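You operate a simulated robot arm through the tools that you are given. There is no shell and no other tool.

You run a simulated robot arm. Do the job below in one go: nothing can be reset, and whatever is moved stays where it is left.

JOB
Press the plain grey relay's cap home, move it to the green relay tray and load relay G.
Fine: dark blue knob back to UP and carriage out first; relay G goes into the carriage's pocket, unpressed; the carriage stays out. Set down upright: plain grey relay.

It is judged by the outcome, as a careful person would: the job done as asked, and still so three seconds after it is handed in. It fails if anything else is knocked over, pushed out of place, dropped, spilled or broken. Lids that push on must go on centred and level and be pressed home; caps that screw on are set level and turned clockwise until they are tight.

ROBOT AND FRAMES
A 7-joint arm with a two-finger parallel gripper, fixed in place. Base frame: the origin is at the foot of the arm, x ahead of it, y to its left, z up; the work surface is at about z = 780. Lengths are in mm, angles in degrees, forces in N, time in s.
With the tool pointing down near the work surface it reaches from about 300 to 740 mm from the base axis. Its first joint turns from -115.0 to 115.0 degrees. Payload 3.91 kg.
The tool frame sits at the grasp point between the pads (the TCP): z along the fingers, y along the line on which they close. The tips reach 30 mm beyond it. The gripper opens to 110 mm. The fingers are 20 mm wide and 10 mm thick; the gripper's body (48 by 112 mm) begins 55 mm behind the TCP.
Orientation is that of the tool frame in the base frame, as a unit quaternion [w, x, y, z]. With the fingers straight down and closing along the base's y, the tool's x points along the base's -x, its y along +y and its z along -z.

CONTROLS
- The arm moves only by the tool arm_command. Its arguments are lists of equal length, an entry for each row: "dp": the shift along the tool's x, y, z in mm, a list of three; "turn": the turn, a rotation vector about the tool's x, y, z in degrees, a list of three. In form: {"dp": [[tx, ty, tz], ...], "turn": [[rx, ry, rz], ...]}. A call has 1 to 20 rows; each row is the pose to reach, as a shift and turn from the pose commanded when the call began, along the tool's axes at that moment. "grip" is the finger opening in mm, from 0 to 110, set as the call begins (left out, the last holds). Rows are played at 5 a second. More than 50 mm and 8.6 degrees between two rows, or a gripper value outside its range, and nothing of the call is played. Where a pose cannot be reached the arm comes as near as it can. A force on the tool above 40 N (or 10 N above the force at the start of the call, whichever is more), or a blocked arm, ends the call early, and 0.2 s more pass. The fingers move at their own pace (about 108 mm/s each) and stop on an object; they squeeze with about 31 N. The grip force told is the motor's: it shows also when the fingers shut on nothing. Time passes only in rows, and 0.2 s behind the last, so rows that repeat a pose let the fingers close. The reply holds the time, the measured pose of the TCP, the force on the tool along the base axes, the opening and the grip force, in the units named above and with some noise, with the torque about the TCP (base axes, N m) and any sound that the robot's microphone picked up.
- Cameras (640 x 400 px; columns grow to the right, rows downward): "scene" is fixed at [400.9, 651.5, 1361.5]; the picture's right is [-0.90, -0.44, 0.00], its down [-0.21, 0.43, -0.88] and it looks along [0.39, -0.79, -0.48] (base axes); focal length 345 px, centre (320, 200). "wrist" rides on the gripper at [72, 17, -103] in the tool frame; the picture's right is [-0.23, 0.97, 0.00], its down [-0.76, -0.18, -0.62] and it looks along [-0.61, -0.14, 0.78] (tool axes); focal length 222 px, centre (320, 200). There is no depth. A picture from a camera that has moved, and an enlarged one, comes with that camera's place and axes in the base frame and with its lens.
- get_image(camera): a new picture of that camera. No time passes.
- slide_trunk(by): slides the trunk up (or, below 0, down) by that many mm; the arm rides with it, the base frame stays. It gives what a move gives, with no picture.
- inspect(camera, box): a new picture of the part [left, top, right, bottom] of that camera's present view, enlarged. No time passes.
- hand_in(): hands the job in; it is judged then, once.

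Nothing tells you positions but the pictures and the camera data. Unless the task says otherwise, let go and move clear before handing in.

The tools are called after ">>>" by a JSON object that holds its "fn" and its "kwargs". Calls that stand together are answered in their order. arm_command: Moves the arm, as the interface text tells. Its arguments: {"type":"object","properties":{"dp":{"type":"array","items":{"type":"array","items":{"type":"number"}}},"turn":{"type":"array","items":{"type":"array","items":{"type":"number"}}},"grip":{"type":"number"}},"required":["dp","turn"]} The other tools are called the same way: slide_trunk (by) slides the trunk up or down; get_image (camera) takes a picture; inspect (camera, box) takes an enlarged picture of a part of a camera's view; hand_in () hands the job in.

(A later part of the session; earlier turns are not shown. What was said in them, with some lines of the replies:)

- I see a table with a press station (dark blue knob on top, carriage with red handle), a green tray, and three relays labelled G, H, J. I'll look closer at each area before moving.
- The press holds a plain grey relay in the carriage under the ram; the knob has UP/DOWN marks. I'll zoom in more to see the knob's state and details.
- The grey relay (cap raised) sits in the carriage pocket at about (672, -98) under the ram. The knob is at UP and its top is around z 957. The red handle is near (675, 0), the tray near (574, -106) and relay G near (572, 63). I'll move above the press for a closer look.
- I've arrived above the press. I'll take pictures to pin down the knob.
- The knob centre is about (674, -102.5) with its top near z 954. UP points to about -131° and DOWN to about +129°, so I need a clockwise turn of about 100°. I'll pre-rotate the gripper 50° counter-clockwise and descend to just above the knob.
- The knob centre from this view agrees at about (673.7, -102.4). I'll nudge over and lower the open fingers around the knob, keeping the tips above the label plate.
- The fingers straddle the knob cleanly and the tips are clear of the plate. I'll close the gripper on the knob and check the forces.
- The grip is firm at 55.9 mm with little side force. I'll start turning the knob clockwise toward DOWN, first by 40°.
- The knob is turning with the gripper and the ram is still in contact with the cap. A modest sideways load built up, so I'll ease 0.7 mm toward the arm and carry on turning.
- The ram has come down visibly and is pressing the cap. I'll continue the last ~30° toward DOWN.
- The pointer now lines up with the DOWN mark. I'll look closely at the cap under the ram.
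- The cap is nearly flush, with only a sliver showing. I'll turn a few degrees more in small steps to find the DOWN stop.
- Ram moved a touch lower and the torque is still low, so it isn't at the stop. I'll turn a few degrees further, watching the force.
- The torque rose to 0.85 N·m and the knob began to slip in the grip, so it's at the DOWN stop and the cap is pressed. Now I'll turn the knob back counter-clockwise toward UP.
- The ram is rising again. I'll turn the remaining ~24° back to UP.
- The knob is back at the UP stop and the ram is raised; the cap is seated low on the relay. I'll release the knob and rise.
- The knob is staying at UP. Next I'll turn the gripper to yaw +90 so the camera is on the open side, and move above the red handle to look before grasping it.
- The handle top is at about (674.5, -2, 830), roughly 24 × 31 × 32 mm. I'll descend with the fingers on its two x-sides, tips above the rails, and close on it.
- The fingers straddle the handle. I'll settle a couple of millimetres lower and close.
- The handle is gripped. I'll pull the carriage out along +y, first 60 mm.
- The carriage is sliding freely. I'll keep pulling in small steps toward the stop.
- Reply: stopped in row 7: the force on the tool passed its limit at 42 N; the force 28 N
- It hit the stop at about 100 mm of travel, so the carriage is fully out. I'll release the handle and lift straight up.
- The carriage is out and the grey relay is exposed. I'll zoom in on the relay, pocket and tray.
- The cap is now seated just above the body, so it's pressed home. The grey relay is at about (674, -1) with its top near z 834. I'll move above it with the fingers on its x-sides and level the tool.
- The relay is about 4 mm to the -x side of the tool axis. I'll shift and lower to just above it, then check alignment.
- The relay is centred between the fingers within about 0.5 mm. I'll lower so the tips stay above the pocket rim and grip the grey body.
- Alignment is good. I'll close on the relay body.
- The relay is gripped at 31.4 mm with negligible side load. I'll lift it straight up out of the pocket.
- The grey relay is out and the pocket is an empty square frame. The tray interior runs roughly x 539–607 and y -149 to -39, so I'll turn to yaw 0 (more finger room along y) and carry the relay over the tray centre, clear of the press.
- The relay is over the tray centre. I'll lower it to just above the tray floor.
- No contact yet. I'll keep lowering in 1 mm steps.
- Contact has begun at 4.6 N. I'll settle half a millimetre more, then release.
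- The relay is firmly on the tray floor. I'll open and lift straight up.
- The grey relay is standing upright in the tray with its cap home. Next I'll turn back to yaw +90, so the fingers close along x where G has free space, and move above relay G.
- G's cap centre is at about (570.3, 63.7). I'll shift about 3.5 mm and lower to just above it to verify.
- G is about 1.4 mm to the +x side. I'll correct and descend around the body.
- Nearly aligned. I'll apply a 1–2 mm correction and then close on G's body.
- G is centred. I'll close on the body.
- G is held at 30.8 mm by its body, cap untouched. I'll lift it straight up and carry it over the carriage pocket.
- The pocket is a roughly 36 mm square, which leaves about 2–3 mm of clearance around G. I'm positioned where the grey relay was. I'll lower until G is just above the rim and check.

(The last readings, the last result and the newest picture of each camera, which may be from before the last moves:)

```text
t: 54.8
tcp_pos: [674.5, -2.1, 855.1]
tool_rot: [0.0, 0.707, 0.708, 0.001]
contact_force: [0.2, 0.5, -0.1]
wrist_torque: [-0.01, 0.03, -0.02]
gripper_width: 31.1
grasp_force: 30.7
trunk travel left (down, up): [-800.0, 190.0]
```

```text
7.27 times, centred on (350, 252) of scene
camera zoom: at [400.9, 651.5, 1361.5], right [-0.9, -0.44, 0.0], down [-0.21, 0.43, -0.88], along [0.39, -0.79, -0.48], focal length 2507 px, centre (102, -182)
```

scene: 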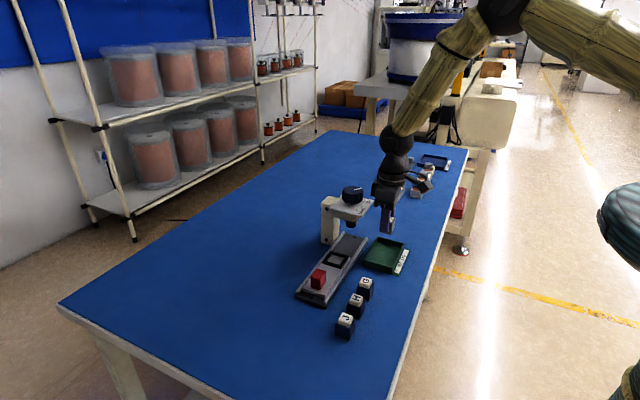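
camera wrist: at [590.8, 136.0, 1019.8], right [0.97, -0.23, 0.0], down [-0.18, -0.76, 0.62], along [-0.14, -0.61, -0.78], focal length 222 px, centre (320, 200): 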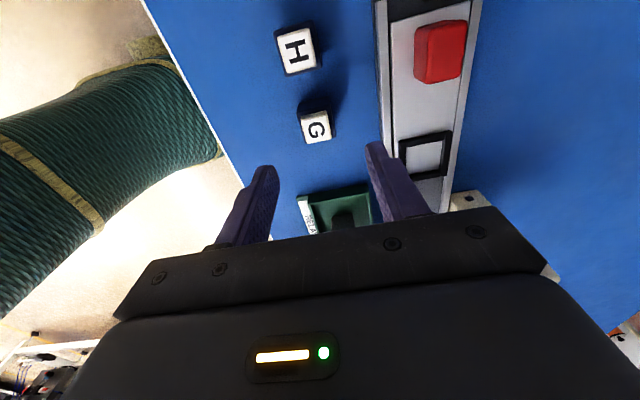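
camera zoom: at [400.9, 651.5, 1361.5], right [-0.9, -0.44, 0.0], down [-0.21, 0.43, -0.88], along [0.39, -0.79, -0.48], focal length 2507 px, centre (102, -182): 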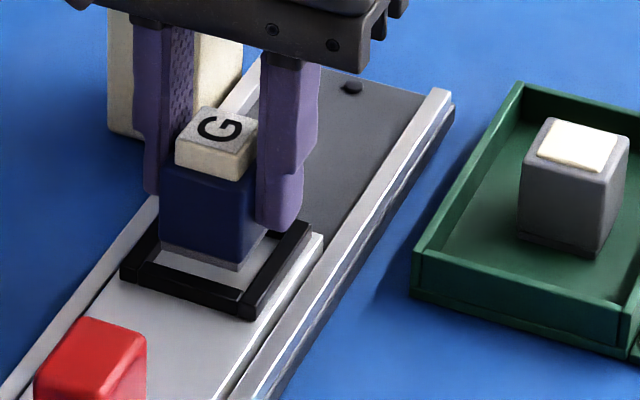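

G lines up with the pocket opening with roughly 2–4 mm gap on each side. I'll lower it in gently, watching for contact.

>>> {"fn": "arm_command", "kwargs": {"dp": [[0, 0, 3], [0, 0, 6], [0, 0, 9], [0, 0, 11], [0, 0, 11]], "turn": [[0, 0, 0], [0, 0, 0], [0, 0, 0], [0, 0, 0], [0, 0, 0]]}}

>>> {"fn": "inspect", "kwargs": {"camera": "wrist", "box": [270, 90, 370, 190]}}

>>> {"fn": "inspect", "kwargs": {"camera": "scene", "box": [320, 225, 380, 280]}}

```text
t: 56.0
tcp_pos: [673.6, -1.4, 843.5]
tool_rot: [0.001, 0.707, 0.708, 0.001]
contact_force: [0.6, 0.0, -1.3]
wrist_torque: [-0.03, 0.0, 0.0]
gripper_width: 31.0
grasp_force: 31.3
trunk travel left (down, up): [-800.0, 190.0]
```

```text
4.00 times, centred on (320, 140) of wrist
camera zoom: at [689.9, 69.7, 945.5], right [0.97, -0.23, 0.0], down [-0.18, -0.76, 0.62], along [-0.14, -0.61, -0.78], focal length 888 px, centre (320, 440)
```

zoom: 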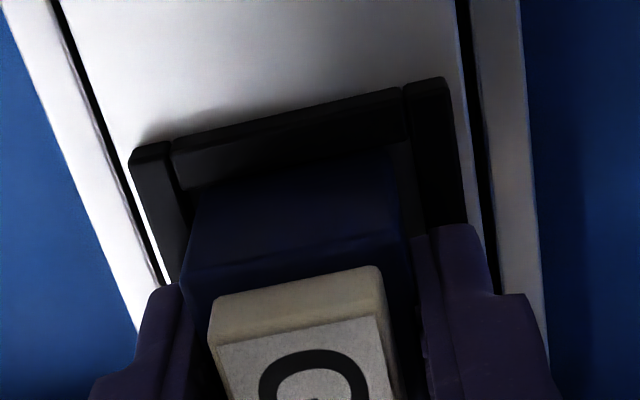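

```text
7.27 times, centred on (350, 252) of scene
camera zoom: at [400.9, 651.5, 1361.5], right [-0.9, -0.44, 0.0], down [-0.21, 0.43, -0.88], along [0.39, -0.79, -0.48], focal length 2507 px, centre (102, -182)
```

zoom: 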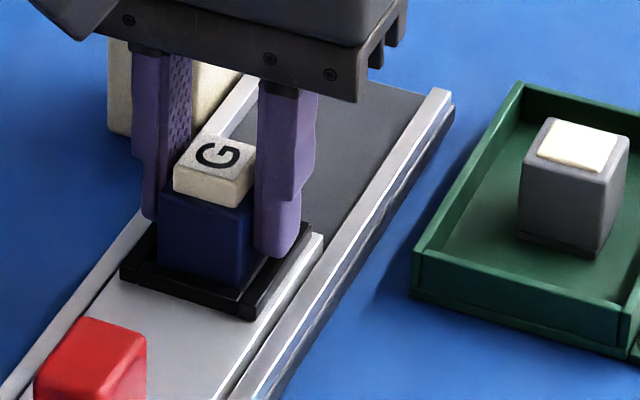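

G is inside the frame with no side force. I'll lower the last few millimetres to the pocket floor.

>>> {"fn": "arm_command", "kwargs": {"dp": [[0, 0, 1], [0, 0, 2], [0, 0, 2.6]], "turn": [[0, 0, 0], [0, 0, 0], [0, 0, 0]]}}

>>> {"fn": "inspect", "kwargs": {"camera": "scene", "box": [320, 225, 380, 280]}}

```text
t: 56.8
tcp_pos: [674.4, -1.1, 844.0]
tool_rot: [0.002, 0.706, 0.708, 0.003]
contact_force: [0.6, 0.0, 15.7]
wrist_torque: [0.08, 0.2, -0.03]
gripper_width: 30.9
grasp_force: 31.2
trunk travel left (down, up): [-800.0, 190.0]
```

```text
7.27 times, centred on (350, 252) of scene
camera zoom: at [400.9, 651.5, 1361.5], right [-0.9, -0.44, 0.0], down [-0.21, 0.43, -0.88], along [0.39, -0.79, -0.48], focal length 2507 px, centre (102, -182)
```

zoom: 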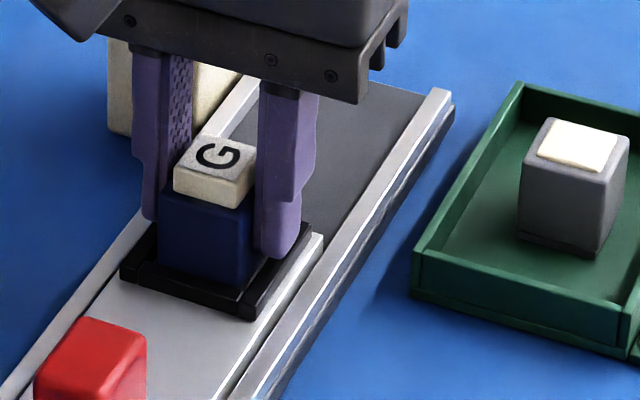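

G is seated on the pocket floor (15.7 N contact), with no sign of catching on the rim. I'll ease off, open and lift straight up.

>>> {"fn": "arm_command", "kwargs": {"dp": [[0, 0, -1], [0, 0, -1], [0, 0, -1], [0, 0, -1]], "turn": [[0, 0, 0], [0, 0, 0], [0, 0, 0], [0, 0, 0]], "grip": 54}}

>>> {"fn": "inspect", "kwargs": {"camera": "wrist", "box": [240, 90, 400, 230]}}

>>> {"fn": "inspect", "kwargs": {"camera": "scene", "box": [320, 225, 380, 280]}}

```text
t: 57.8
tcp_pos: [674.0, -0.9, 843.0]
tool_rot: [0.001, 0.706, 0.708, 0.0]
contact_force: [-0.1, 0.3, 0.5]
wrist_torque: [0.01, -0.01, 0.03]
gripper_width: 53.8
grasp_force: 0.1
trunk travel left (down, up): [-800.0, 190.0]
```

```text
2.86 times, centred on (320, 160) of wrist
camera zoom: at [689.7, 69.9, 944.0], right [0.97, -0.22, 0.0], down [-0.18, -0.76, 0.62], along [-0.14, -0.61, -0.78], focal length 635 px, centre (320, 314)
```

zoom: 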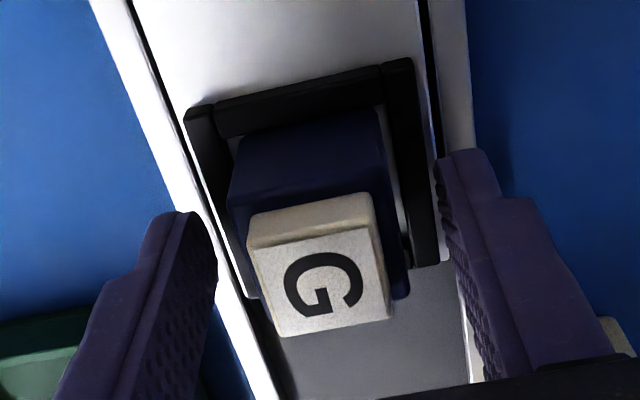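

```text
7.27 times, centred on (350, 252) of scene
camera zoom: at [400.9, 651.5, 1361.5], right [-0.9, -0.44, 0.0], down [-0.21, 0.43, -0.88], along [0.39, -0.79, -0.48], focal length 2507 px, centre (102, -182)
```

zoom: 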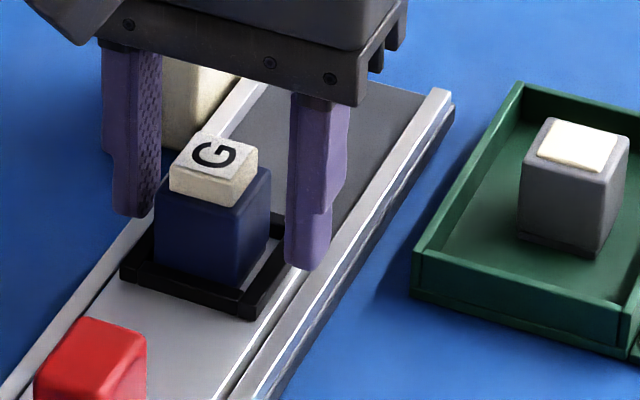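

G sits upright in the pocket with its cap raised. I'll lift clear and check everything.

>>> {"fn": "arm_command", "kwargs": {"dp": [[0, 0, -10], [0, 0, -30], [0, 0, -65], [0, 0, -105], [0, 0, -145], [0, 0, -185], [0, 0, -185]], "turn": [[0, 0, 0], [0, 0, 0], [0, 0, 0], [0, 0, 0], [0, 0, 0], [0, 0, 0], [0, 0, 0]], "grip": 60}}

>>> {"fn": "get_image", "kwargs": {"camera": "scene"}}

>>> {"fn": "inspect", "kwargs": {"camera": "scene", "box": [290, 170, 420, 340]}}

>>> {"fn": "get_image", "kwargs": {"camera": "wrist"}}

```text
t: 59.4
tcp_pos: [672.8, -0.8, 1028.5]
tool_rot: [0.0, 0.706, 0.708, 0.0]
contact_force: [-0.6, -0.1, 1.3]
wrist_torque: [-0.02, -0.06, 0.0]
gripper_width: 60.0
grasp_force: 0.1
trunk travel left (down, up): [-800.0, 190.0]
```

```text
taken
```

scene: 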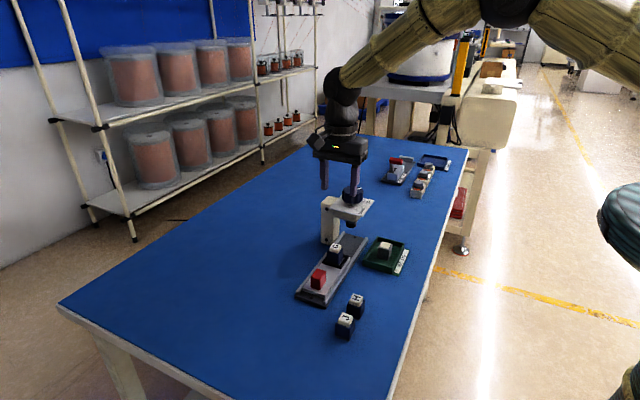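

```text
2.35 times, centred on (355, 255) of scene
camera zoom: at [400.9, 651.5, 1361.5], right [-0.9, -0.44, 0.0], down [-0.21, 0.43, -0.88], along [0.39, -0.79, -0.48], focal length 811 px, centre (238, 71)
```

zoom: 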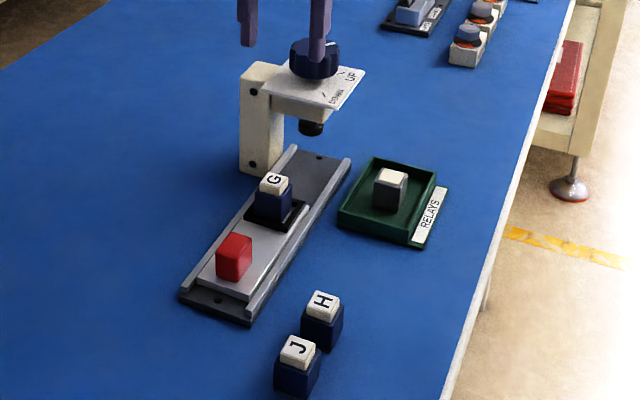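

```text
taken
camera wrist: at [688.0, 69.4, 1130.4], right [0.97, -0.23, 0.0], down [-0.18, -0.76, 0.62], along [-0.14, -0.61, -0.78], focal length 222 px, centre (320, 200)
```

wrist: 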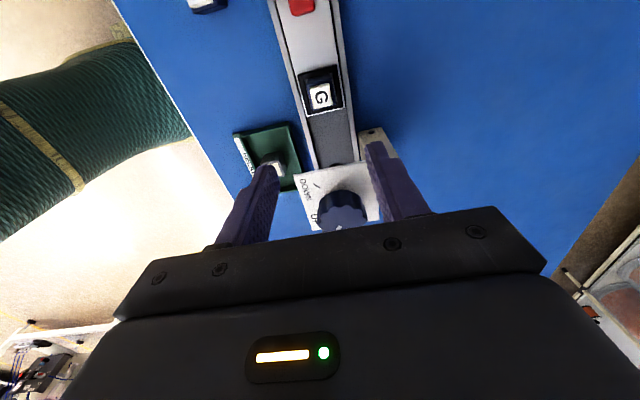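

Everything appears in place. I'll do final close-ups of the grey relay's cap, G in the pocket, the carriage end and the knob.

>>> {"fn": "inspect", "kwargs": {"camera": "scene", "box": [365, 230, 415, 275]}}

>>> {"fn": "inspect", "kwargs": {"camera": "scene", "box": [290, 230, 370, 310]}}

>>> {"fn": "inspect", "kwargs": {"camera": "scene", "box": [315, 170, 385, 240]}}

>>> {"fn": "inspect", "kwargs": {"camera": "wrist", "box": [280, 50, 360, 130]}}

```text
8.89 times, centred on (390, 252) of scene
camera zoom: at [400.9, 651.5, 1361.5], right [-0.9, -0.44, 0.0], down [-0.21, 0.43, -0.88], along [0.39, -0.79, -0.48], focal length 3064 px, centre (-302, -267)
```

zoom: 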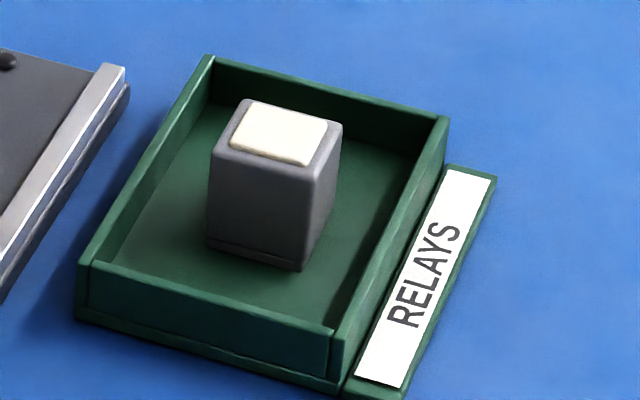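

```text
5.00 times, centred on (330, 270) of scene
camera zoom: at [400.9, 651.5, 1361.5], right [-0.9, -0.44, 0.0], down [-0.21, 0.43, -0.88], along [0.39, -0.79, -0.48], focal length 1724 px, centre (270, -150)
```

zoom: 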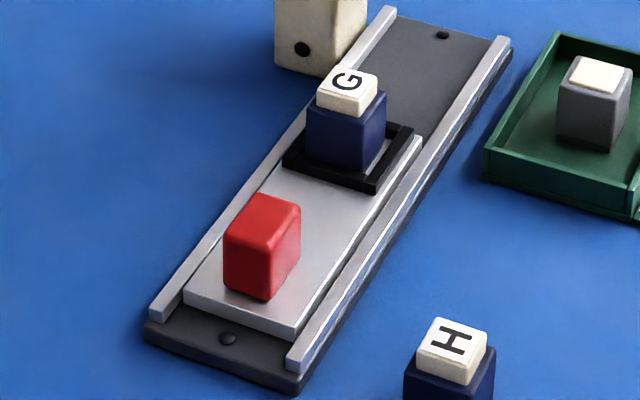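

```text
5.71 times, centred on (350, 205) of scene
camera zoom: at [400.9, 651.5, 1361.5], right [-0.9, -0.44, 0.0], down [-0.21, 0.43, -0.88], along [0.39, -0.79, -0.48], focal length 1970 px, centre (149, 171)
```

zoom: 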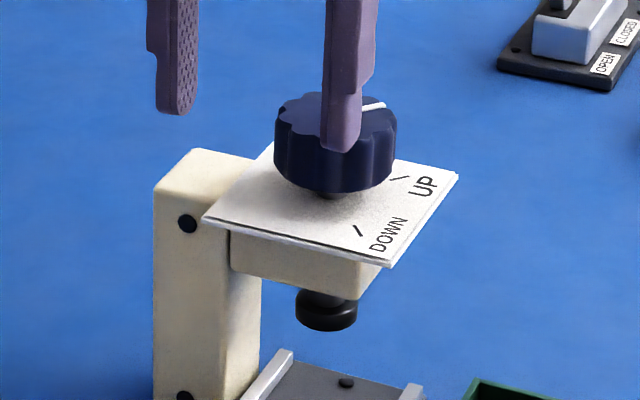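

```text
5.00 times, centred on (320, 90) of wrist
camera zoom: at [688.0, 69.4, 1130.4], right [0.97, -0.23, 0.0], down [-0.18, -0.76, 0.62], along [-0.14, -0.61, -0.78], focal length 1111 px, centre (320, 750)
```

zoom: 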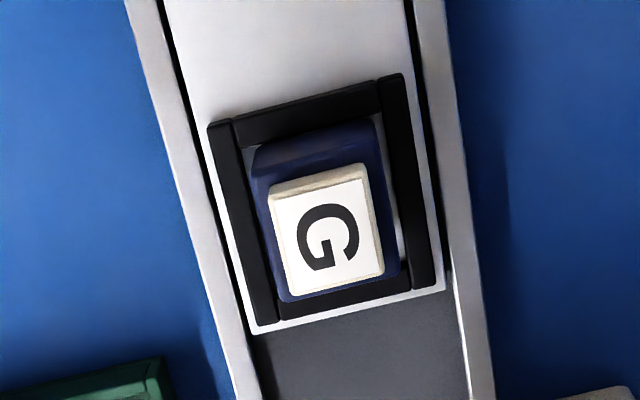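

Final check of the pictures:
- **Grey relay:** upright in the green tray, cap pressed home.
- **Knob:** at UP.
- **Carriage:** out against its stop.
- **Relay G:** seated in the pocket, cap still raised.
- **Other items:** undisturbed, and the gripper is clear.

I'm handing the job in.

>>> {"fn": "hand_in", "kwargs": {}}

```text
The job is handed in.
```

The job is done and handed in; I haven't been given the verdict. The final pictures showed:

- **Plain grey relay:** its cap is pressed home, and the relay stands upright in the green relay tray.
- **Dark blue knob:** I turned it to the DOWN stop to press the cap, then back to UP before pulling the carriage out.
- **Carriage:** it is fully out against its stop and stayed there.
- **Relay G:** it sits level in the carriage's pocket with its cap still raised.
- **Everything else:** I saw nothing knocked or moved, and the gripper is open and clear.
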